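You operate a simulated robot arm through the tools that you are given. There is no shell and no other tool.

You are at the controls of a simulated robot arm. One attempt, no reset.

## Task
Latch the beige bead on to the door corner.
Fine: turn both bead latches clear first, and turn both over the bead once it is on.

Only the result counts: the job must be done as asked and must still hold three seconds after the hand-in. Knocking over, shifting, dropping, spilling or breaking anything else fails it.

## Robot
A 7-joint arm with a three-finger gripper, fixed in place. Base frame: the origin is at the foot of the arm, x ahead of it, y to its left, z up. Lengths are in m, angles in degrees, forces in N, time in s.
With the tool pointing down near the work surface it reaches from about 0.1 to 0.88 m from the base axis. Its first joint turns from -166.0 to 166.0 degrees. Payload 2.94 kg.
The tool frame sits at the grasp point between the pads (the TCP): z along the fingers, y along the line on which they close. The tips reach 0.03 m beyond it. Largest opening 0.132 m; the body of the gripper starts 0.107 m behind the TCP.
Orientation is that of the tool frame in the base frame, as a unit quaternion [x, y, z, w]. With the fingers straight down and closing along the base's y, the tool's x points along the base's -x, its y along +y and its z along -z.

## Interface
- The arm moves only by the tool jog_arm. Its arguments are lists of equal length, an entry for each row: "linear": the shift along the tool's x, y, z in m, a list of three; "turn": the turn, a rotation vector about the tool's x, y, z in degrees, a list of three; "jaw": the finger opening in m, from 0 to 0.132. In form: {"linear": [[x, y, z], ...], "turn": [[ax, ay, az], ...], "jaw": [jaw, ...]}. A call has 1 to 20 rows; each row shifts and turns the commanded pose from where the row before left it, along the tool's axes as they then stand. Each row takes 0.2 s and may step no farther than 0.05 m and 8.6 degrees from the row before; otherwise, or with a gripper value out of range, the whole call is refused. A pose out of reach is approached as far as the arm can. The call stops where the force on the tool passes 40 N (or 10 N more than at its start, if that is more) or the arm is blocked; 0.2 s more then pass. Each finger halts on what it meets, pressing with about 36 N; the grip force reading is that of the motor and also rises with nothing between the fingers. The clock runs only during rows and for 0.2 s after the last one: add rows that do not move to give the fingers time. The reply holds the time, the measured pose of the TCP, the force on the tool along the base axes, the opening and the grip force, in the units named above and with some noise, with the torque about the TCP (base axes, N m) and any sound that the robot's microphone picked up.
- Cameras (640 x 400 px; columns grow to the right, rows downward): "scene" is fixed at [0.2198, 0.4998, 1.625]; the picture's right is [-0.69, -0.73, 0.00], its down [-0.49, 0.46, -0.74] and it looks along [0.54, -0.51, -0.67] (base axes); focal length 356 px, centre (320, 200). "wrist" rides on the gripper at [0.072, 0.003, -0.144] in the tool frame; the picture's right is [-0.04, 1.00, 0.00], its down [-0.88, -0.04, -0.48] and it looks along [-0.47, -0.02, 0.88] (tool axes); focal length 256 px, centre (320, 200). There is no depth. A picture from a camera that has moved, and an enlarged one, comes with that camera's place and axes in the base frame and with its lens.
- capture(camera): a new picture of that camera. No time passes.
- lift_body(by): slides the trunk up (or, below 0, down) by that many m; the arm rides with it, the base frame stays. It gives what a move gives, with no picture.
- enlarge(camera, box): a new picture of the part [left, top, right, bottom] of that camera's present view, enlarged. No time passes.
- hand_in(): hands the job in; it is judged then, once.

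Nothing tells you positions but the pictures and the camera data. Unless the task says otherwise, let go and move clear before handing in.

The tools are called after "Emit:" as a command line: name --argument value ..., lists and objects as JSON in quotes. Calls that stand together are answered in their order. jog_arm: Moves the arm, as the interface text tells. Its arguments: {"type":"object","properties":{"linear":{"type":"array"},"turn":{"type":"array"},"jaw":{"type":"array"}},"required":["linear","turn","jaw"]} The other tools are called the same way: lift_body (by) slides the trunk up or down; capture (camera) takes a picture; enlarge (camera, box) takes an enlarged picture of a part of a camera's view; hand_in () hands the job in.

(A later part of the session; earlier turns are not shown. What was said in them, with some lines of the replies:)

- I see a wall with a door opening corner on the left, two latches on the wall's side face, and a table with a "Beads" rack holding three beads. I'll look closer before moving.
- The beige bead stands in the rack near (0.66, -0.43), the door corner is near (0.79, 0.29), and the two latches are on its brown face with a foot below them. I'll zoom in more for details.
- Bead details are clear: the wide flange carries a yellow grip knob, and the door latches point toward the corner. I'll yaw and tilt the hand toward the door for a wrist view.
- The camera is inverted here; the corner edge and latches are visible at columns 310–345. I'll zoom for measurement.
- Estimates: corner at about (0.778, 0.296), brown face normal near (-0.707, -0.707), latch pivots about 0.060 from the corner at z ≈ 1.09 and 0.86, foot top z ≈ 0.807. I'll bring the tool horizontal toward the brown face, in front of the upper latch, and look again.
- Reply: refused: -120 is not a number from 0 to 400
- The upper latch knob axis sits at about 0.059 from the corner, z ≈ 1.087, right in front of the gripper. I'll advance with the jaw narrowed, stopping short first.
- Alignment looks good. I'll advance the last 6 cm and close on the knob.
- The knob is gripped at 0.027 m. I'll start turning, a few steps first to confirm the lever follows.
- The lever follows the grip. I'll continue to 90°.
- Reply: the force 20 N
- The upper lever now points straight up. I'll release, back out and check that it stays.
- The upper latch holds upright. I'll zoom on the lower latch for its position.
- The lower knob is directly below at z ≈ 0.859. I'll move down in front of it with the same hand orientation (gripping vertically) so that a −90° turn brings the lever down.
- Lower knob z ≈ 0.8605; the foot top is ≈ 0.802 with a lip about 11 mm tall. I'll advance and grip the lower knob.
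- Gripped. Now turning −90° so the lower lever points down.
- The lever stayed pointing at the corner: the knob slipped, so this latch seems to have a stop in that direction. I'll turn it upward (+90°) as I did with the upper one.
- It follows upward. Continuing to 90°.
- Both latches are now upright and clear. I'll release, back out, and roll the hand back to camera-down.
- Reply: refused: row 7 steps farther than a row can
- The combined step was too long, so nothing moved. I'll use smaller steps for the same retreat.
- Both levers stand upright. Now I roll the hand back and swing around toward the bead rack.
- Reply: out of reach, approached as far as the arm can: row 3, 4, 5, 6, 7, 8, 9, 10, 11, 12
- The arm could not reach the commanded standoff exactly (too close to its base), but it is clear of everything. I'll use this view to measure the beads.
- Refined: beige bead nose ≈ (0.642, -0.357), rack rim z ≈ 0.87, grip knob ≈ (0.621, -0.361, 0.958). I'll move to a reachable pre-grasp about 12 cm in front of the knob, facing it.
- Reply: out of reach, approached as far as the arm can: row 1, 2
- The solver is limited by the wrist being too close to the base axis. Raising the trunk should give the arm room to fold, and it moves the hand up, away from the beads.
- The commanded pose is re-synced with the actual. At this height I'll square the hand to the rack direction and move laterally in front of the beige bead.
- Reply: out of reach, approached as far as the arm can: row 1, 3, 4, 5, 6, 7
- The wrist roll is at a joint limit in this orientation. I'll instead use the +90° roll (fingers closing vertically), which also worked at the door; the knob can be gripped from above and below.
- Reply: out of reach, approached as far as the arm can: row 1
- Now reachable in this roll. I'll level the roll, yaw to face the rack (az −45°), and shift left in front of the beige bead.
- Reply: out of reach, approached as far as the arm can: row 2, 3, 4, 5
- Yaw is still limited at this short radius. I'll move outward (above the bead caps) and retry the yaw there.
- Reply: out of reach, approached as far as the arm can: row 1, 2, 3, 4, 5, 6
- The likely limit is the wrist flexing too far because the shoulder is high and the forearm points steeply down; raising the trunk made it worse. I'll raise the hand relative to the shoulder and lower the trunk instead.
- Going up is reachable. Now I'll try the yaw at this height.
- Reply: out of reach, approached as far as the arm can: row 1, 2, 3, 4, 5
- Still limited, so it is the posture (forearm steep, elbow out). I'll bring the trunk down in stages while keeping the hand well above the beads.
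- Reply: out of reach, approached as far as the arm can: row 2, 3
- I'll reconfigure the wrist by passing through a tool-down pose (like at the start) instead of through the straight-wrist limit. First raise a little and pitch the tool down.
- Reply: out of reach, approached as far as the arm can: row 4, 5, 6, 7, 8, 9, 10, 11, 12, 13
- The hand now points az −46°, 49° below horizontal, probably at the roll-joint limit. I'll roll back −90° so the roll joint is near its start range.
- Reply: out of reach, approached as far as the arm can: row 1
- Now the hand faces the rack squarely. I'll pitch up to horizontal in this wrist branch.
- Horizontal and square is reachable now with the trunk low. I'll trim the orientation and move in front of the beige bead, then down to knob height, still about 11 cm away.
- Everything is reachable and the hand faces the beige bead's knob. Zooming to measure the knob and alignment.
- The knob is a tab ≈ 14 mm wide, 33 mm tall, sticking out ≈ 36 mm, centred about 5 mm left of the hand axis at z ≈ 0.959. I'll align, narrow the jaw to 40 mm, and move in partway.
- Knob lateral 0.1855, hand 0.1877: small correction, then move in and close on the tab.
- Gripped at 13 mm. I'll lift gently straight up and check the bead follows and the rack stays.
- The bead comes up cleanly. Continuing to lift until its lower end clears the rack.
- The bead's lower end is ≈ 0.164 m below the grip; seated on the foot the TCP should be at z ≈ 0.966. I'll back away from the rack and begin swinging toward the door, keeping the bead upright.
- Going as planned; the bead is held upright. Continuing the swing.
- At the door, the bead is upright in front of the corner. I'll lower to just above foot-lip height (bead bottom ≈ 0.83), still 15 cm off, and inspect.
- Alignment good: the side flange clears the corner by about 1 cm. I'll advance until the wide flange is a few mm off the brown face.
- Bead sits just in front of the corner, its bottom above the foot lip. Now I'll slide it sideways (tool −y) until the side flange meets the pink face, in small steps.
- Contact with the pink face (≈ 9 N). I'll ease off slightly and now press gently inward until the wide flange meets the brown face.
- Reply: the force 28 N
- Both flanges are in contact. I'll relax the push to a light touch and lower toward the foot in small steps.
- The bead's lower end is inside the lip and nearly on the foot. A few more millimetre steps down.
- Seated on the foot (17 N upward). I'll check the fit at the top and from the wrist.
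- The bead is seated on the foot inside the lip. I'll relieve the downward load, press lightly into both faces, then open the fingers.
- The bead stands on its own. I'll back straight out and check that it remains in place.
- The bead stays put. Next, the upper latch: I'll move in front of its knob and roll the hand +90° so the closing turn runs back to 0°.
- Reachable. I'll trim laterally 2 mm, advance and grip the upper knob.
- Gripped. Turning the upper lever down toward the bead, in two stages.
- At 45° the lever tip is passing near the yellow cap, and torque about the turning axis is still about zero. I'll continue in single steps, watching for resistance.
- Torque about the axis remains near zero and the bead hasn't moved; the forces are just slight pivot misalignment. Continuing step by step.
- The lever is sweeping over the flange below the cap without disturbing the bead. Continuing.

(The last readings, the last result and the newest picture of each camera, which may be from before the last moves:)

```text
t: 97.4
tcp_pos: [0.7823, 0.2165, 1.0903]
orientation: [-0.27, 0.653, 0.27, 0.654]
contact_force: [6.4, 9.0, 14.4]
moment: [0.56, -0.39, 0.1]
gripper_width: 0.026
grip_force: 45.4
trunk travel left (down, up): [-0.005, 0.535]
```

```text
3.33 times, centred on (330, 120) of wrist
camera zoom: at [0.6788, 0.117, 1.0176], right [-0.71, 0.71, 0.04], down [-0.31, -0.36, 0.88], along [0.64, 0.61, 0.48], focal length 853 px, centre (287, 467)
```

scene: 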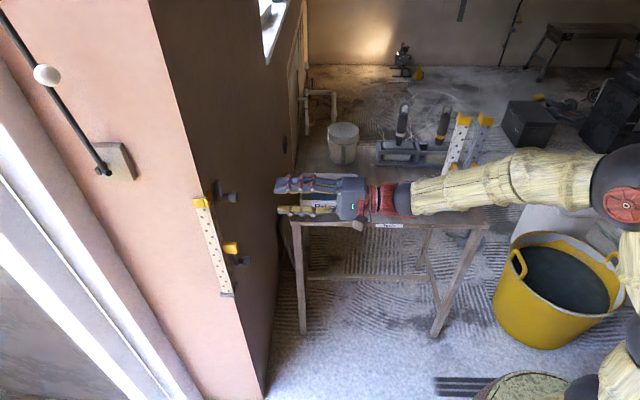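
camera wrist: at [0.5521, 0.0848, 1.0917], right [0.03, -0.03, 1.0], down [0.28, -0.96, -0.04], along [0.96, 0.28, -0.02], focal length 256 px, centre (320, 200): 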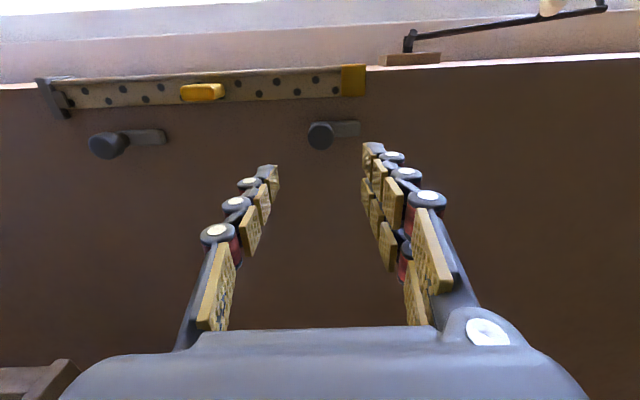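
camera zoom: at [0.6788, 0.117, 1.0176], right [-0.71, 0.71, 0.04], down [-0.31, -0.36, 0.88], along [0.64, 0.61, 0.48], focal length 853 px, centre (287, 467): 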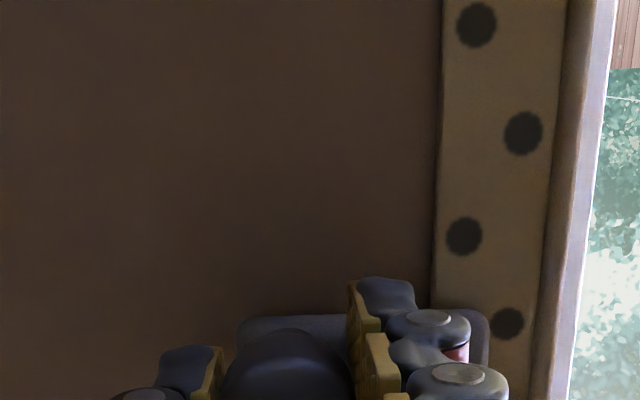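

The upper lever is back in its exact closed position, now over the bead. Releasing and backing out.

Emit:
jog_arm --linear '[[0, 0, 0], [0, 0, 0], [0, 0, 0], [0, 0, -0.02], [0, 0, -0.04], [0, 0, -0.05], [0, 0, 0]]' --turn '[[0, 0, 0], [0, 0, 0], [0, 0, 0], [0, 0, 0], [0, 0, 0], [0, 0, 0], [0, 0, 0]]' --jaw '[0.03, 0.045, 0.05, 0.05, 0.05, 0.06, 0.06]'

Emit:
enlarge --camera "scene" --box '[180, 160, 280, 300]'

Emit:
capture --camera "wrist"

```text
t: 99.0
tcp_pos: [0.7053, 0.1396, 1.0898]
orientation: [-0.27, 0.653, 0.27, 0.654]
contact_force: [-0.6, -0.4, 0.9]
moment: [-0.01, 0.01, 0.0]
gripper_width: 0.0601
grip_force: 0.0
trunk travel left (down, up): [-0.005, 0.535]
```

```text
2.86 times, centred on (230, 230) of scene
camera zoom: at [0.2198, 0.4998, 1.625], right [-0.69, -0.73, 0.0], down [-0.49, 0.46, -0.74], along [0.54, -0.51, -0.67], focal length 1018 px, centre (577, 114)
```

zoom: 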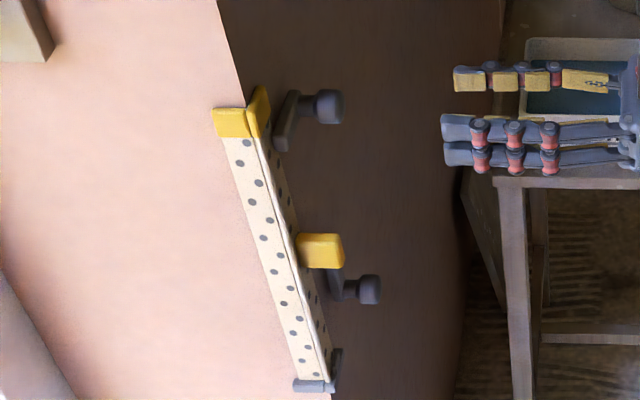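

```text
taken
camera wrist: at [0.6015, 0.04, 1.0173], right [-0.71, 0.71, 0.04], down [-0.31, -0.36, 0.88], along [0.64, 0.61, 0.48], focal length 256 px, centre (320, 200)
```

wrist: 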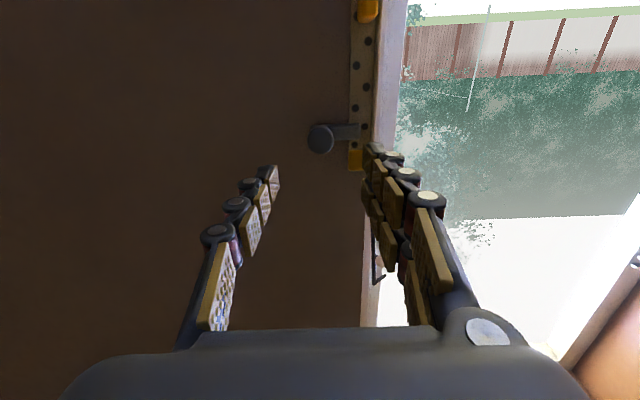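

Upper latch done. Now roll +90° and descend to the lower latch knob.

Emit:
jog_arm --linear '[[0, 0, 0], [0, 0, 0], [0, 0, 0], [0, 0, 0], [0, 0, 0], [0, 0, 0], [0, 0, 0], [0, 0, 0], [0, 0, 0], [0, 0, 0], [0, 0, 0], [0, 0, 0], [0, -0.046, 0], [0, -0.046, 0], [0, -0.046, 0], [0, -0.046, 0], [0, -0.046, 0], [0, 0, 0]]' --turn '[[0, 0, 7.5], [0, 0, 7.5], [0, 0, 7.5], [0, 0, 7.5], [0, 0, 7.5], [0, 0, 7.5], [0, 0, 7.5], [0, 0, 7.5], [0, 0, 7.5], [0, 0, 7.5], [0, 0, 7.5], [0, 0, 7.5], [0, 0, 0], [0, 0, 0], [0, 0, 0], [0, 0, 0], [0, 0, 0], [0, 0, 0]]' --jaw '[0.06, 0.06, 0.06, 0.06, 0.06, 0.06, 0.06, 0.06, 0.06, 0.06, 0.06, 0.06, 0.06, 0.06, 0.06, 0.06, 0.06, 0.06]'

Emit:
capture --camera "wrist"

Emit:
capture --camera "scene"

```text
t: 102.8
tcp_pos: [0.7006, 0.1424, 0.8573]
orientation: [0.271, 0.653, 0.653, 0.271]
contact_force: [0.0, -0.5, -0.3]
moment: [0.03, 0.01, 0.03]
gripper_width: 0.0601
grip_force: 0.2
trunk travel left (down, up): [-0.005, 0.535]
```

```text
taken
camera wrist: at [0.5488, 0.0913, 0.8601], right [0.03, -0.03, 1.0], down [0.28, -0.96, -0.04], along [0.96, 0.28, -0.02], focal length 256 px, centre (320, 200)
```

wrist: 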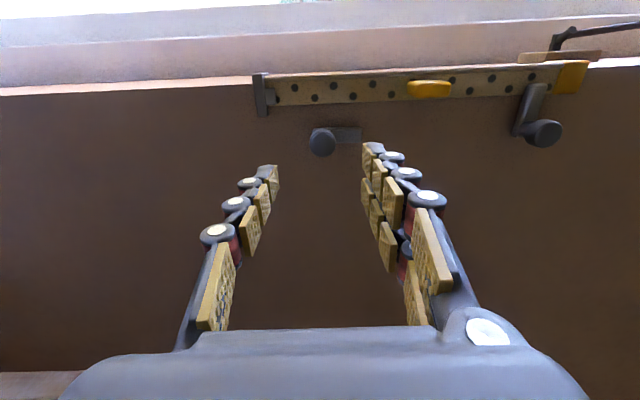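

```text
taken
```

scene: 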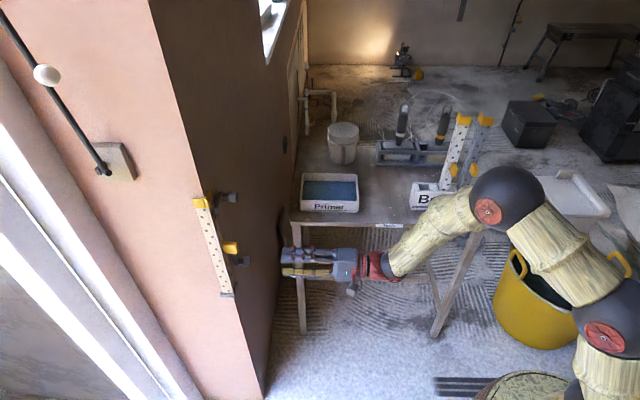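

Emit:
jog_arm --linear '[[-0.0045, 0.003, 0.02], [0, 0, 0.02], [0, 0, 0], [0, 0, 0]]' --turn '[[0, 0, 0], [0, 0, 0], [0, 0, 0], [0, 0, 0]]' --jaw '[0.06, 0.06, 0.06, 0.06]'

Emit:
enlarge --camera "wrist" --box '[240, 60, 400, 200]'

```text
t: 103.8
tcp_pos: [0.7336, 0.1637, 0.8636]
orientation: [0.271, 0.654, 0.653, 0.27]
contact_force: [-0.3, -0.6, -0.3]
moment: [-0.02, 0.0, 0.01]
gripper_width: 0.0601
grip_force: 0.1
trunk travel left (down, up): [-0.005, 0.535]
```

```text
2.86 times, centred on (320, 130) of wrist
camera zoom: at [0.5816, 0.1137, 0.8661], right [0.03, -0.03, 1.0], down [0.28, -0.96, -0.04], along [0.96, 0.29, -0.02], focal length 731 px, centre (320, 400)
```

zoom: 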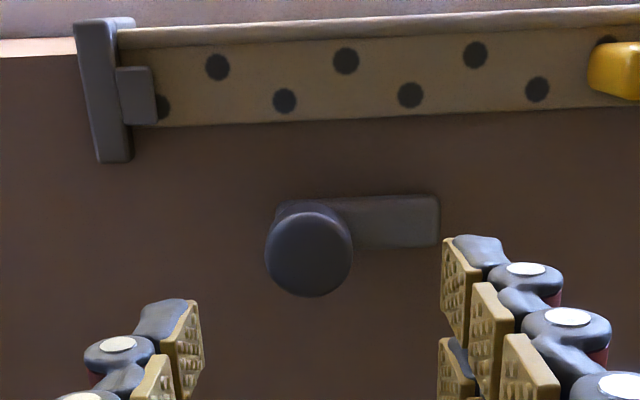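

Emit:
jog_arm --linear '[[0.0024, -0.0035, 0.02], [0, 0, 0.03], [0, 0, 0.022], [0, 0, 0], [0, 0, 0], [0, 0, 0], [0, 0, 0], [0, 0, 0]]' --turn '[[0, 0, 0], [0, 0, 0], [0, 0, 0], [0, 0, 0], [0, 0, 0], [0, 0, 0], [0, 0, 0], [0, 0, 0]]' --jaw '[0.06, 0.06, 0.06, 0.04, 0.02, 0.015, 0.01, 0.01]'

Emit:
enlarge --camera "wrist" --box '[240, 60, 400, 200]'

```text
t: 105.6
tcp_pos: [0.7842, 0.2169, 0.8602]
orientation: [0.269, 0.653, 0.654, 0.271]
contact_force: [3.0, 1.9, 10.7]
moment: [0.09, -0.09, 0.27]
gripper_width: 0.0261
grip_force: 32.7
trunk travel left (down, up): [-0.005, 0.535]
```

```text
2.86 times, centred on (320, 130) of wrist
camera zoom: at [0.6315, 0.1666, 0.8618], right [0.03, -0.03, 1.0], down [0.28, -0.96, -0.04], along [0.96, 0.29, -0.02], focal length 731 px, centre (320, 400)
```

zoom: 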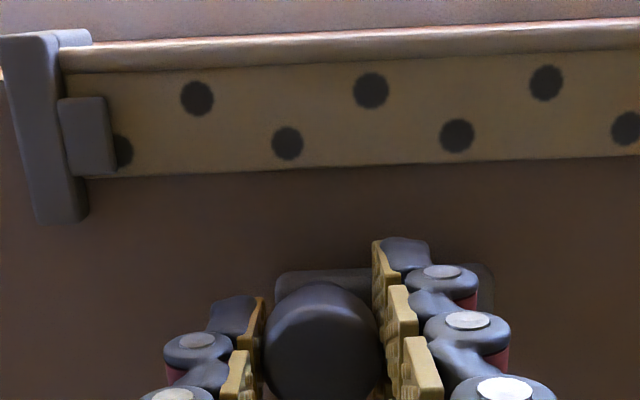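

The lower knob is gripped. Turning it −90° over the bead, first half then second half.

Emit:
jog_arm --linear '[[0, 0, 0], [0, 0, 0], [0, 0, 0], [0, 0, 0], [0, 0, 0], [0, 0, 0], [0, 0, 0]]' --turn '[[0, 0, -7.5], [0, 0, -7.5], [0, 0, -7.5], [0, 0, -7.5], [0, 0, -7.5], [0, 0, -7.5], [0, 0, 0]]' --jaw '[0.01, 0.01, 0.01, 0.01, 0.01, 0.01, 0.01]'

Emit:
enlarge --camera "wrist" --box '[240, 60, 400, 200]'

Emit:
enlarge --camera "scene" --box '[180, 180, 280, 300]'

```text
t: 107.2
tcp_pos: [0.7843, 0.2163, 0.8619]
orientation: [-0.001, 0.706, 0.5, 0.502]
contact_force: [-1.1, 10.7, 19.2]
moment: [0.17, -0.15, 0.18]
gripper_width: 0.0258
grip_force: 44.3
trunk travel left (down, up): [-0.005, 0.535]
```

```text
2.86 times, centred on (320, 130) of wrist
camera zoom: at [0.6451, 0.1531, 0.8105], right [-0.48, 0.48, 0.73], down [0.12, -0.79, 0.6], along [0.87, 0.37, 0.33], focal length 731 px, centre (320, 400)
```

zoom: 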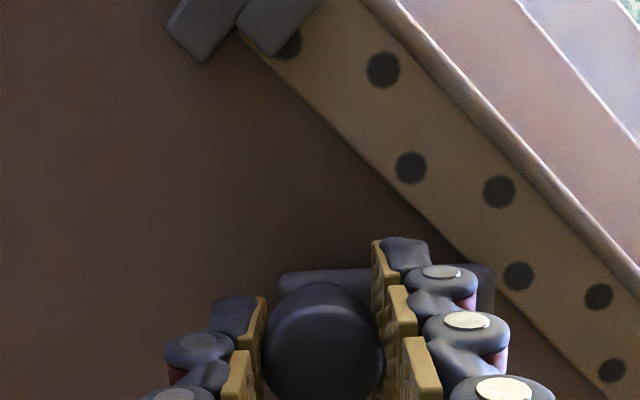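

```text
3.33 times, centred on (230, 240) of scene
camera zoom: at [0.2198, 0.4998, 1.625], right [-0.69, -0.73, 0.0], down [-0.49, 0.46, -0.74], along [0.54, -0.51, -0.67], focal length 1188 px, centre (620, 67)
```

zoom: 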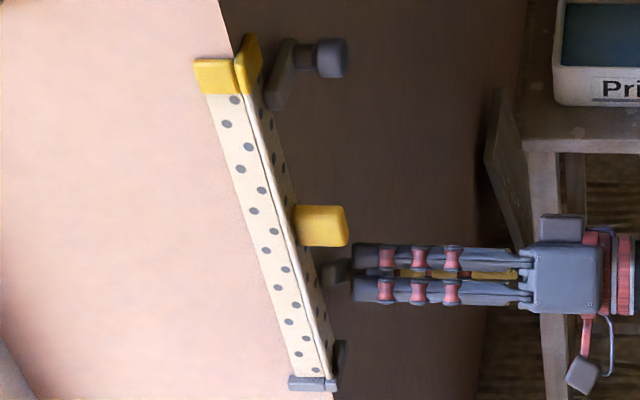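

Emit:
jog_arm --linear '[[-0.0007, 0.0007, 0], [0, 0, 0], [0, 0, 0], [0, 0, 0], [0, 0, 0], [0, 0, 0], [0, 0, 0]]' --turn '[[0, 0, -7.5], [0, 0, -7.5], [0, 0, -7.5], [0, 0, -7.5], [0, 0, -7.5], [0, 0, -7.5], [0, 0, 0]]' --jaw '[0.01, 0.01, 0.01, 0.01, 0.01, 0.01, 0.01]'

Emit:
enlarge --camera "wrist" --box '[240, 60, 400, 200]'

Emit:
enlarge --camera "scene" --box '[210, 250, 260, 300]'

```text
t: 108.8
tcp_pos: [0.7837, 0.2171, 0.8616]
orientation: [-0.272, 0.652, 0.27, 0.654]
contact_force: [-6.3, 30.6, 20.6]
moment: [0.45, -0.23, 0.59]
gripper_width: 0.026
grip_force: 45.5
trunk travel left (down, up): [-0.005, 0.535]
```

```text
2.86 times, centred on (320, 130) of wrist
camera zoom: at [0.6804, 0.1176, 0.7876], right [-0.71, 0.7, 0.04], down [-0.31, -0.36, 0.88], along [0.63, 0.61, 0.48], focal length 731 px, centre (320, 400)
```

zoom: 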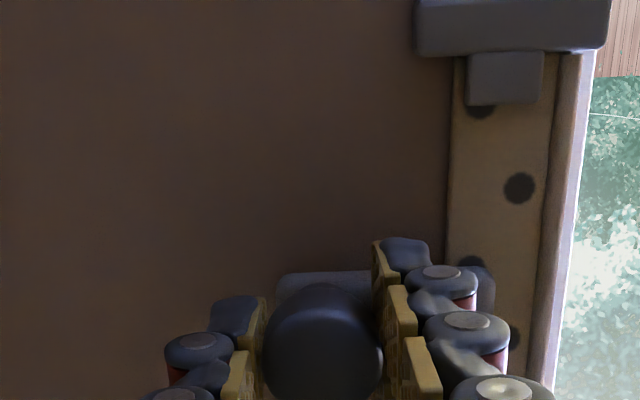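

```text
8.00 times, centred on (235, 275) of scene
camera zoom: at [0.2198, 0.4998, 1.625], right [-0.69, -0.73, 0.0], down [-0.49, 0.46, -0.74], along [0.54, -0.51, -0.67], focal length 2852 px, centre (1000, -400)
```

zoom: 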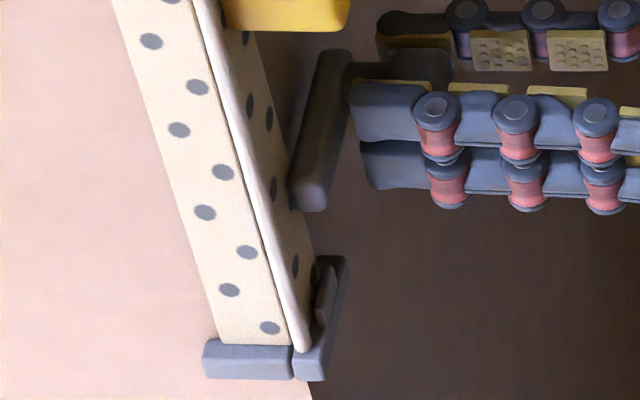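

The lower lever matches its original closed position, now over the bead. I'll relieve the side load slightly, then open and back out.

Emit:
jog_arm --linear '[[-0.0012, 0.0015, 0.0005], [0, 0, 0]]' --turn '[[0, 0, 0], [0, 0, 0]]' --jaw '[0.01, 0.01]'

Emit:
jog_arm --linear '[[0, 0, 0], [0, 0, 0], [0, 0, 0], [0, 0, -0.02], [0, 0, -0.04], [0, 0, -0.05], [0, 0, -0.05], [0, 0, 0]]' --turn '[[0, 0, 0], [0, 0, 0], [0, 0, 0], [0, 0, 0], [0, 0, 0], [0, 0, 0], [0, 0, 0], [0, 0, 0]]' --jaw '[0.03, 0.045, 0.05, 0.05, 0.05, 0.05, 0.05, 0.05]'

Emit:
enlarge --camera "scene" --box '[180, 170, 280, 300]'

Emit:
enlarge --camera "scene" --box '[210, 250, 260, 300]'

Emit:
enlarge --camera "scene" --box '[195, 185, 245, 225]'

Emit:
capture --camera "wrist"

Emit:
capture --camera "scene"

```text
t: 109.4
tcp_pos: [0.7838, 0.2177, 0.8609]
orientation: [-0.269, 0.654, 0.27, 0.654]
contact_force: [-8.2, 23.9, 12.1]
moment: [0.7, -0.59, 0.45]
gripper_width: 0.0259
grip_force: 44.9
trunk travel left (down, up): [-0.005, 0.535]
```

```text
t: 111.2
tcp_pos: [0.6732, 0.1004, 0.8606]
orientation: [-0.27, 0.653, 0.271, 0.654]
contact_force: [-0.6, -0.1, 0.2]
moment: [-0.01, -0.01, 0.02]
gripper_width: 0.0498
grip_force: 0.1
trunk travel left (down, up): [-0.005, 0.535]
```

```text
3.08 times, centred on (230, 235) of scene
camera zoom: at [0.2198, 0.4998, 1.625], right [-0.69, -0.73, 0.0], down [-0.49, 0.46, -0.74], along [0.54, -0.51, -0.67], focal length 1097 px, centre (597, 92)
```

zoom: 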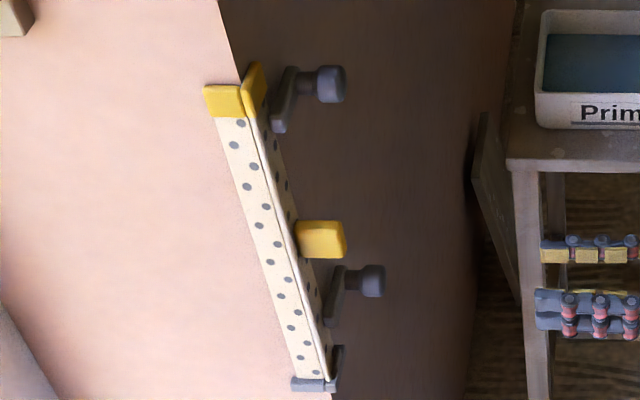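

```text
8.00 times, centred on (235, 275) of scene
camera zoom: at [0.2198, 0.4998, 1.625], right [-0.69, -0.73, 0.0], down [-0.49, 0.46, -0.74], along [0.54, -0.51, -0.67], focal length 2852 px, centre (1000, -400)
```

zoom: 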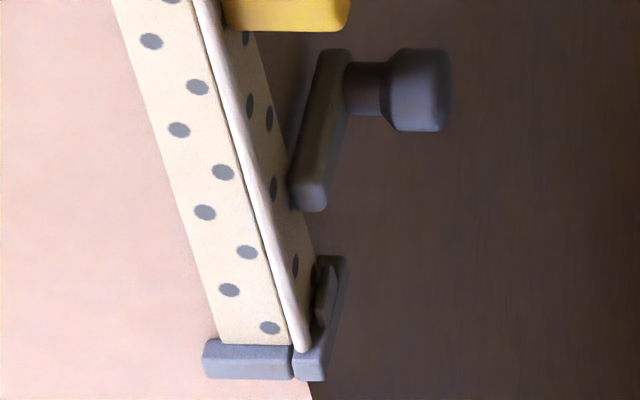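

```text
10.00 times, centred on (220, 205) of scene
camera zoom: at [0.2198, 0.4998, 1.625], right [-0.69, -0.73, 0.0], down [-0.49, 0.46, -0.74], along [0.54, -0.51, -0.67], focal length 3565 px, centre (1320, 150)
```

zoom: 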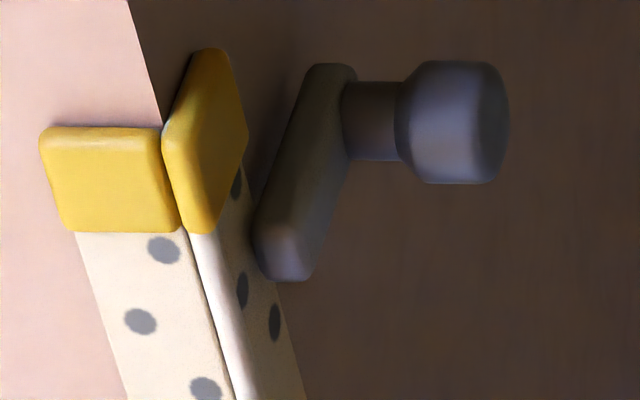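

```text
taken
camera wrist: at [0.569, 0.002, 0.7882], right [-0.71, 0.71, 0.04], down [-0.31, -0.36, 0.88], along [0.64, 0.61, 0.48], focal length 256 px, centre (320, 200)
```

wrist: 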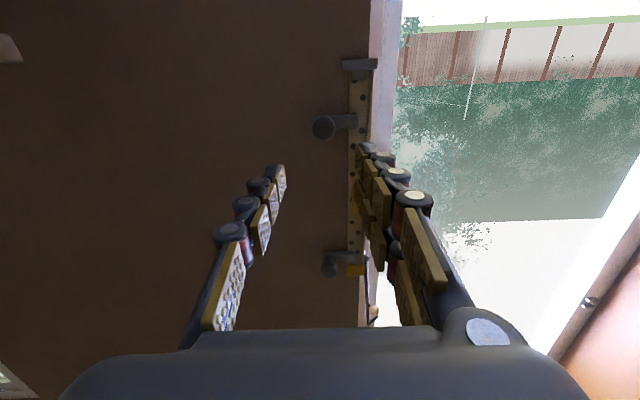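

```text
taken
```

scene: 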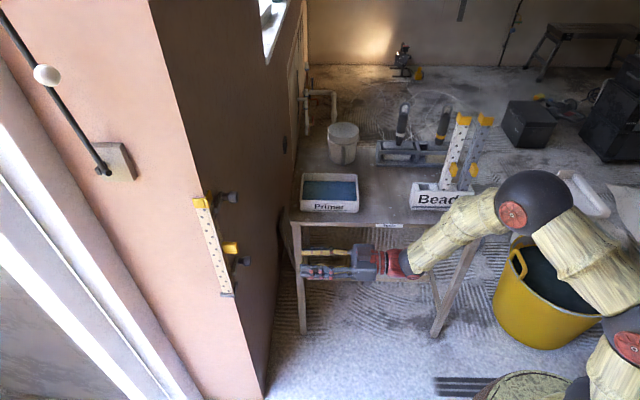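

Both levers are closed over the bead. The bead sits on its foot along the corner, the hand is clear, and nothing else has moved. One last close look at the seating before I hand in.

Emit:
enlarge --camera "wrist" --box '[310, 40, 400, 140]'

Emit:
enlarge --camera "scene" --box '[215, 275, 245, 300]'

```text
4.00 times, centred on (355, 90) of wrist
camera zoom: at [0.569, 0.002, 0.7882], right [-0.71, 0.71, 0.04], down [-0.31, -0.36, 0.88], along [0.64, 0.61, 0.48], focal length 1024 px, centre (180, 640)
```

zoom: 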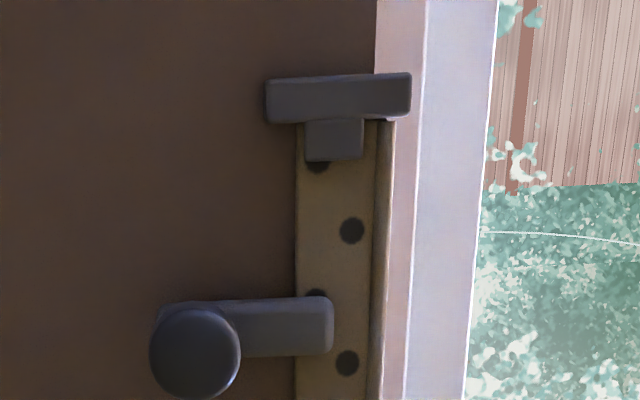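

```text
16.00 times, centred on (230, 288) of scene
camera zoom: at [0.2198, 0.4998, 1.625], right [-0.69, -0.73, 0.0], down [-0.49, 0.46, -0.74], along [0.54, -0.51, -0.67], focal length 5704 px, centre (1760, -1200)
```

zoom: 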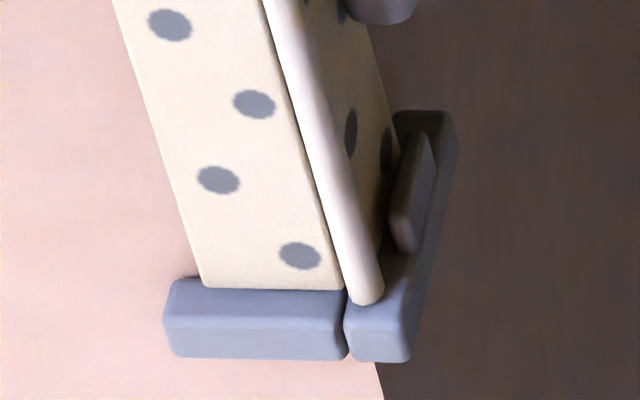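

The bead is seated behind the foot lip and both latches lie over its flange, so I'm handing in.

Emit:
hand_in

```text
The job is handed in.
```

The beige bead is on the door corner, and both latches are turned over it. I've handed the job in, but no result has come back yet.

- **Latches:** I turned both clear before fitting the bead. Afterwards I turned both back, and in the pictures each matches its original closed position, now lying over the bead's wide flange.
- **Lower latch:** on my first try I turned it downward. It wouldn't move that way and the grip slipped on the knob, so I turned it upward instead.
- **Bead:** it rests on the foot with its lower end behind the lip. In the pictures it lies along the corner, and it stayed put when I let go.
- **Everything else:** in the last pictures the other beads, the rack and the table items look undisturbed. The gripper is open and clear of the door.
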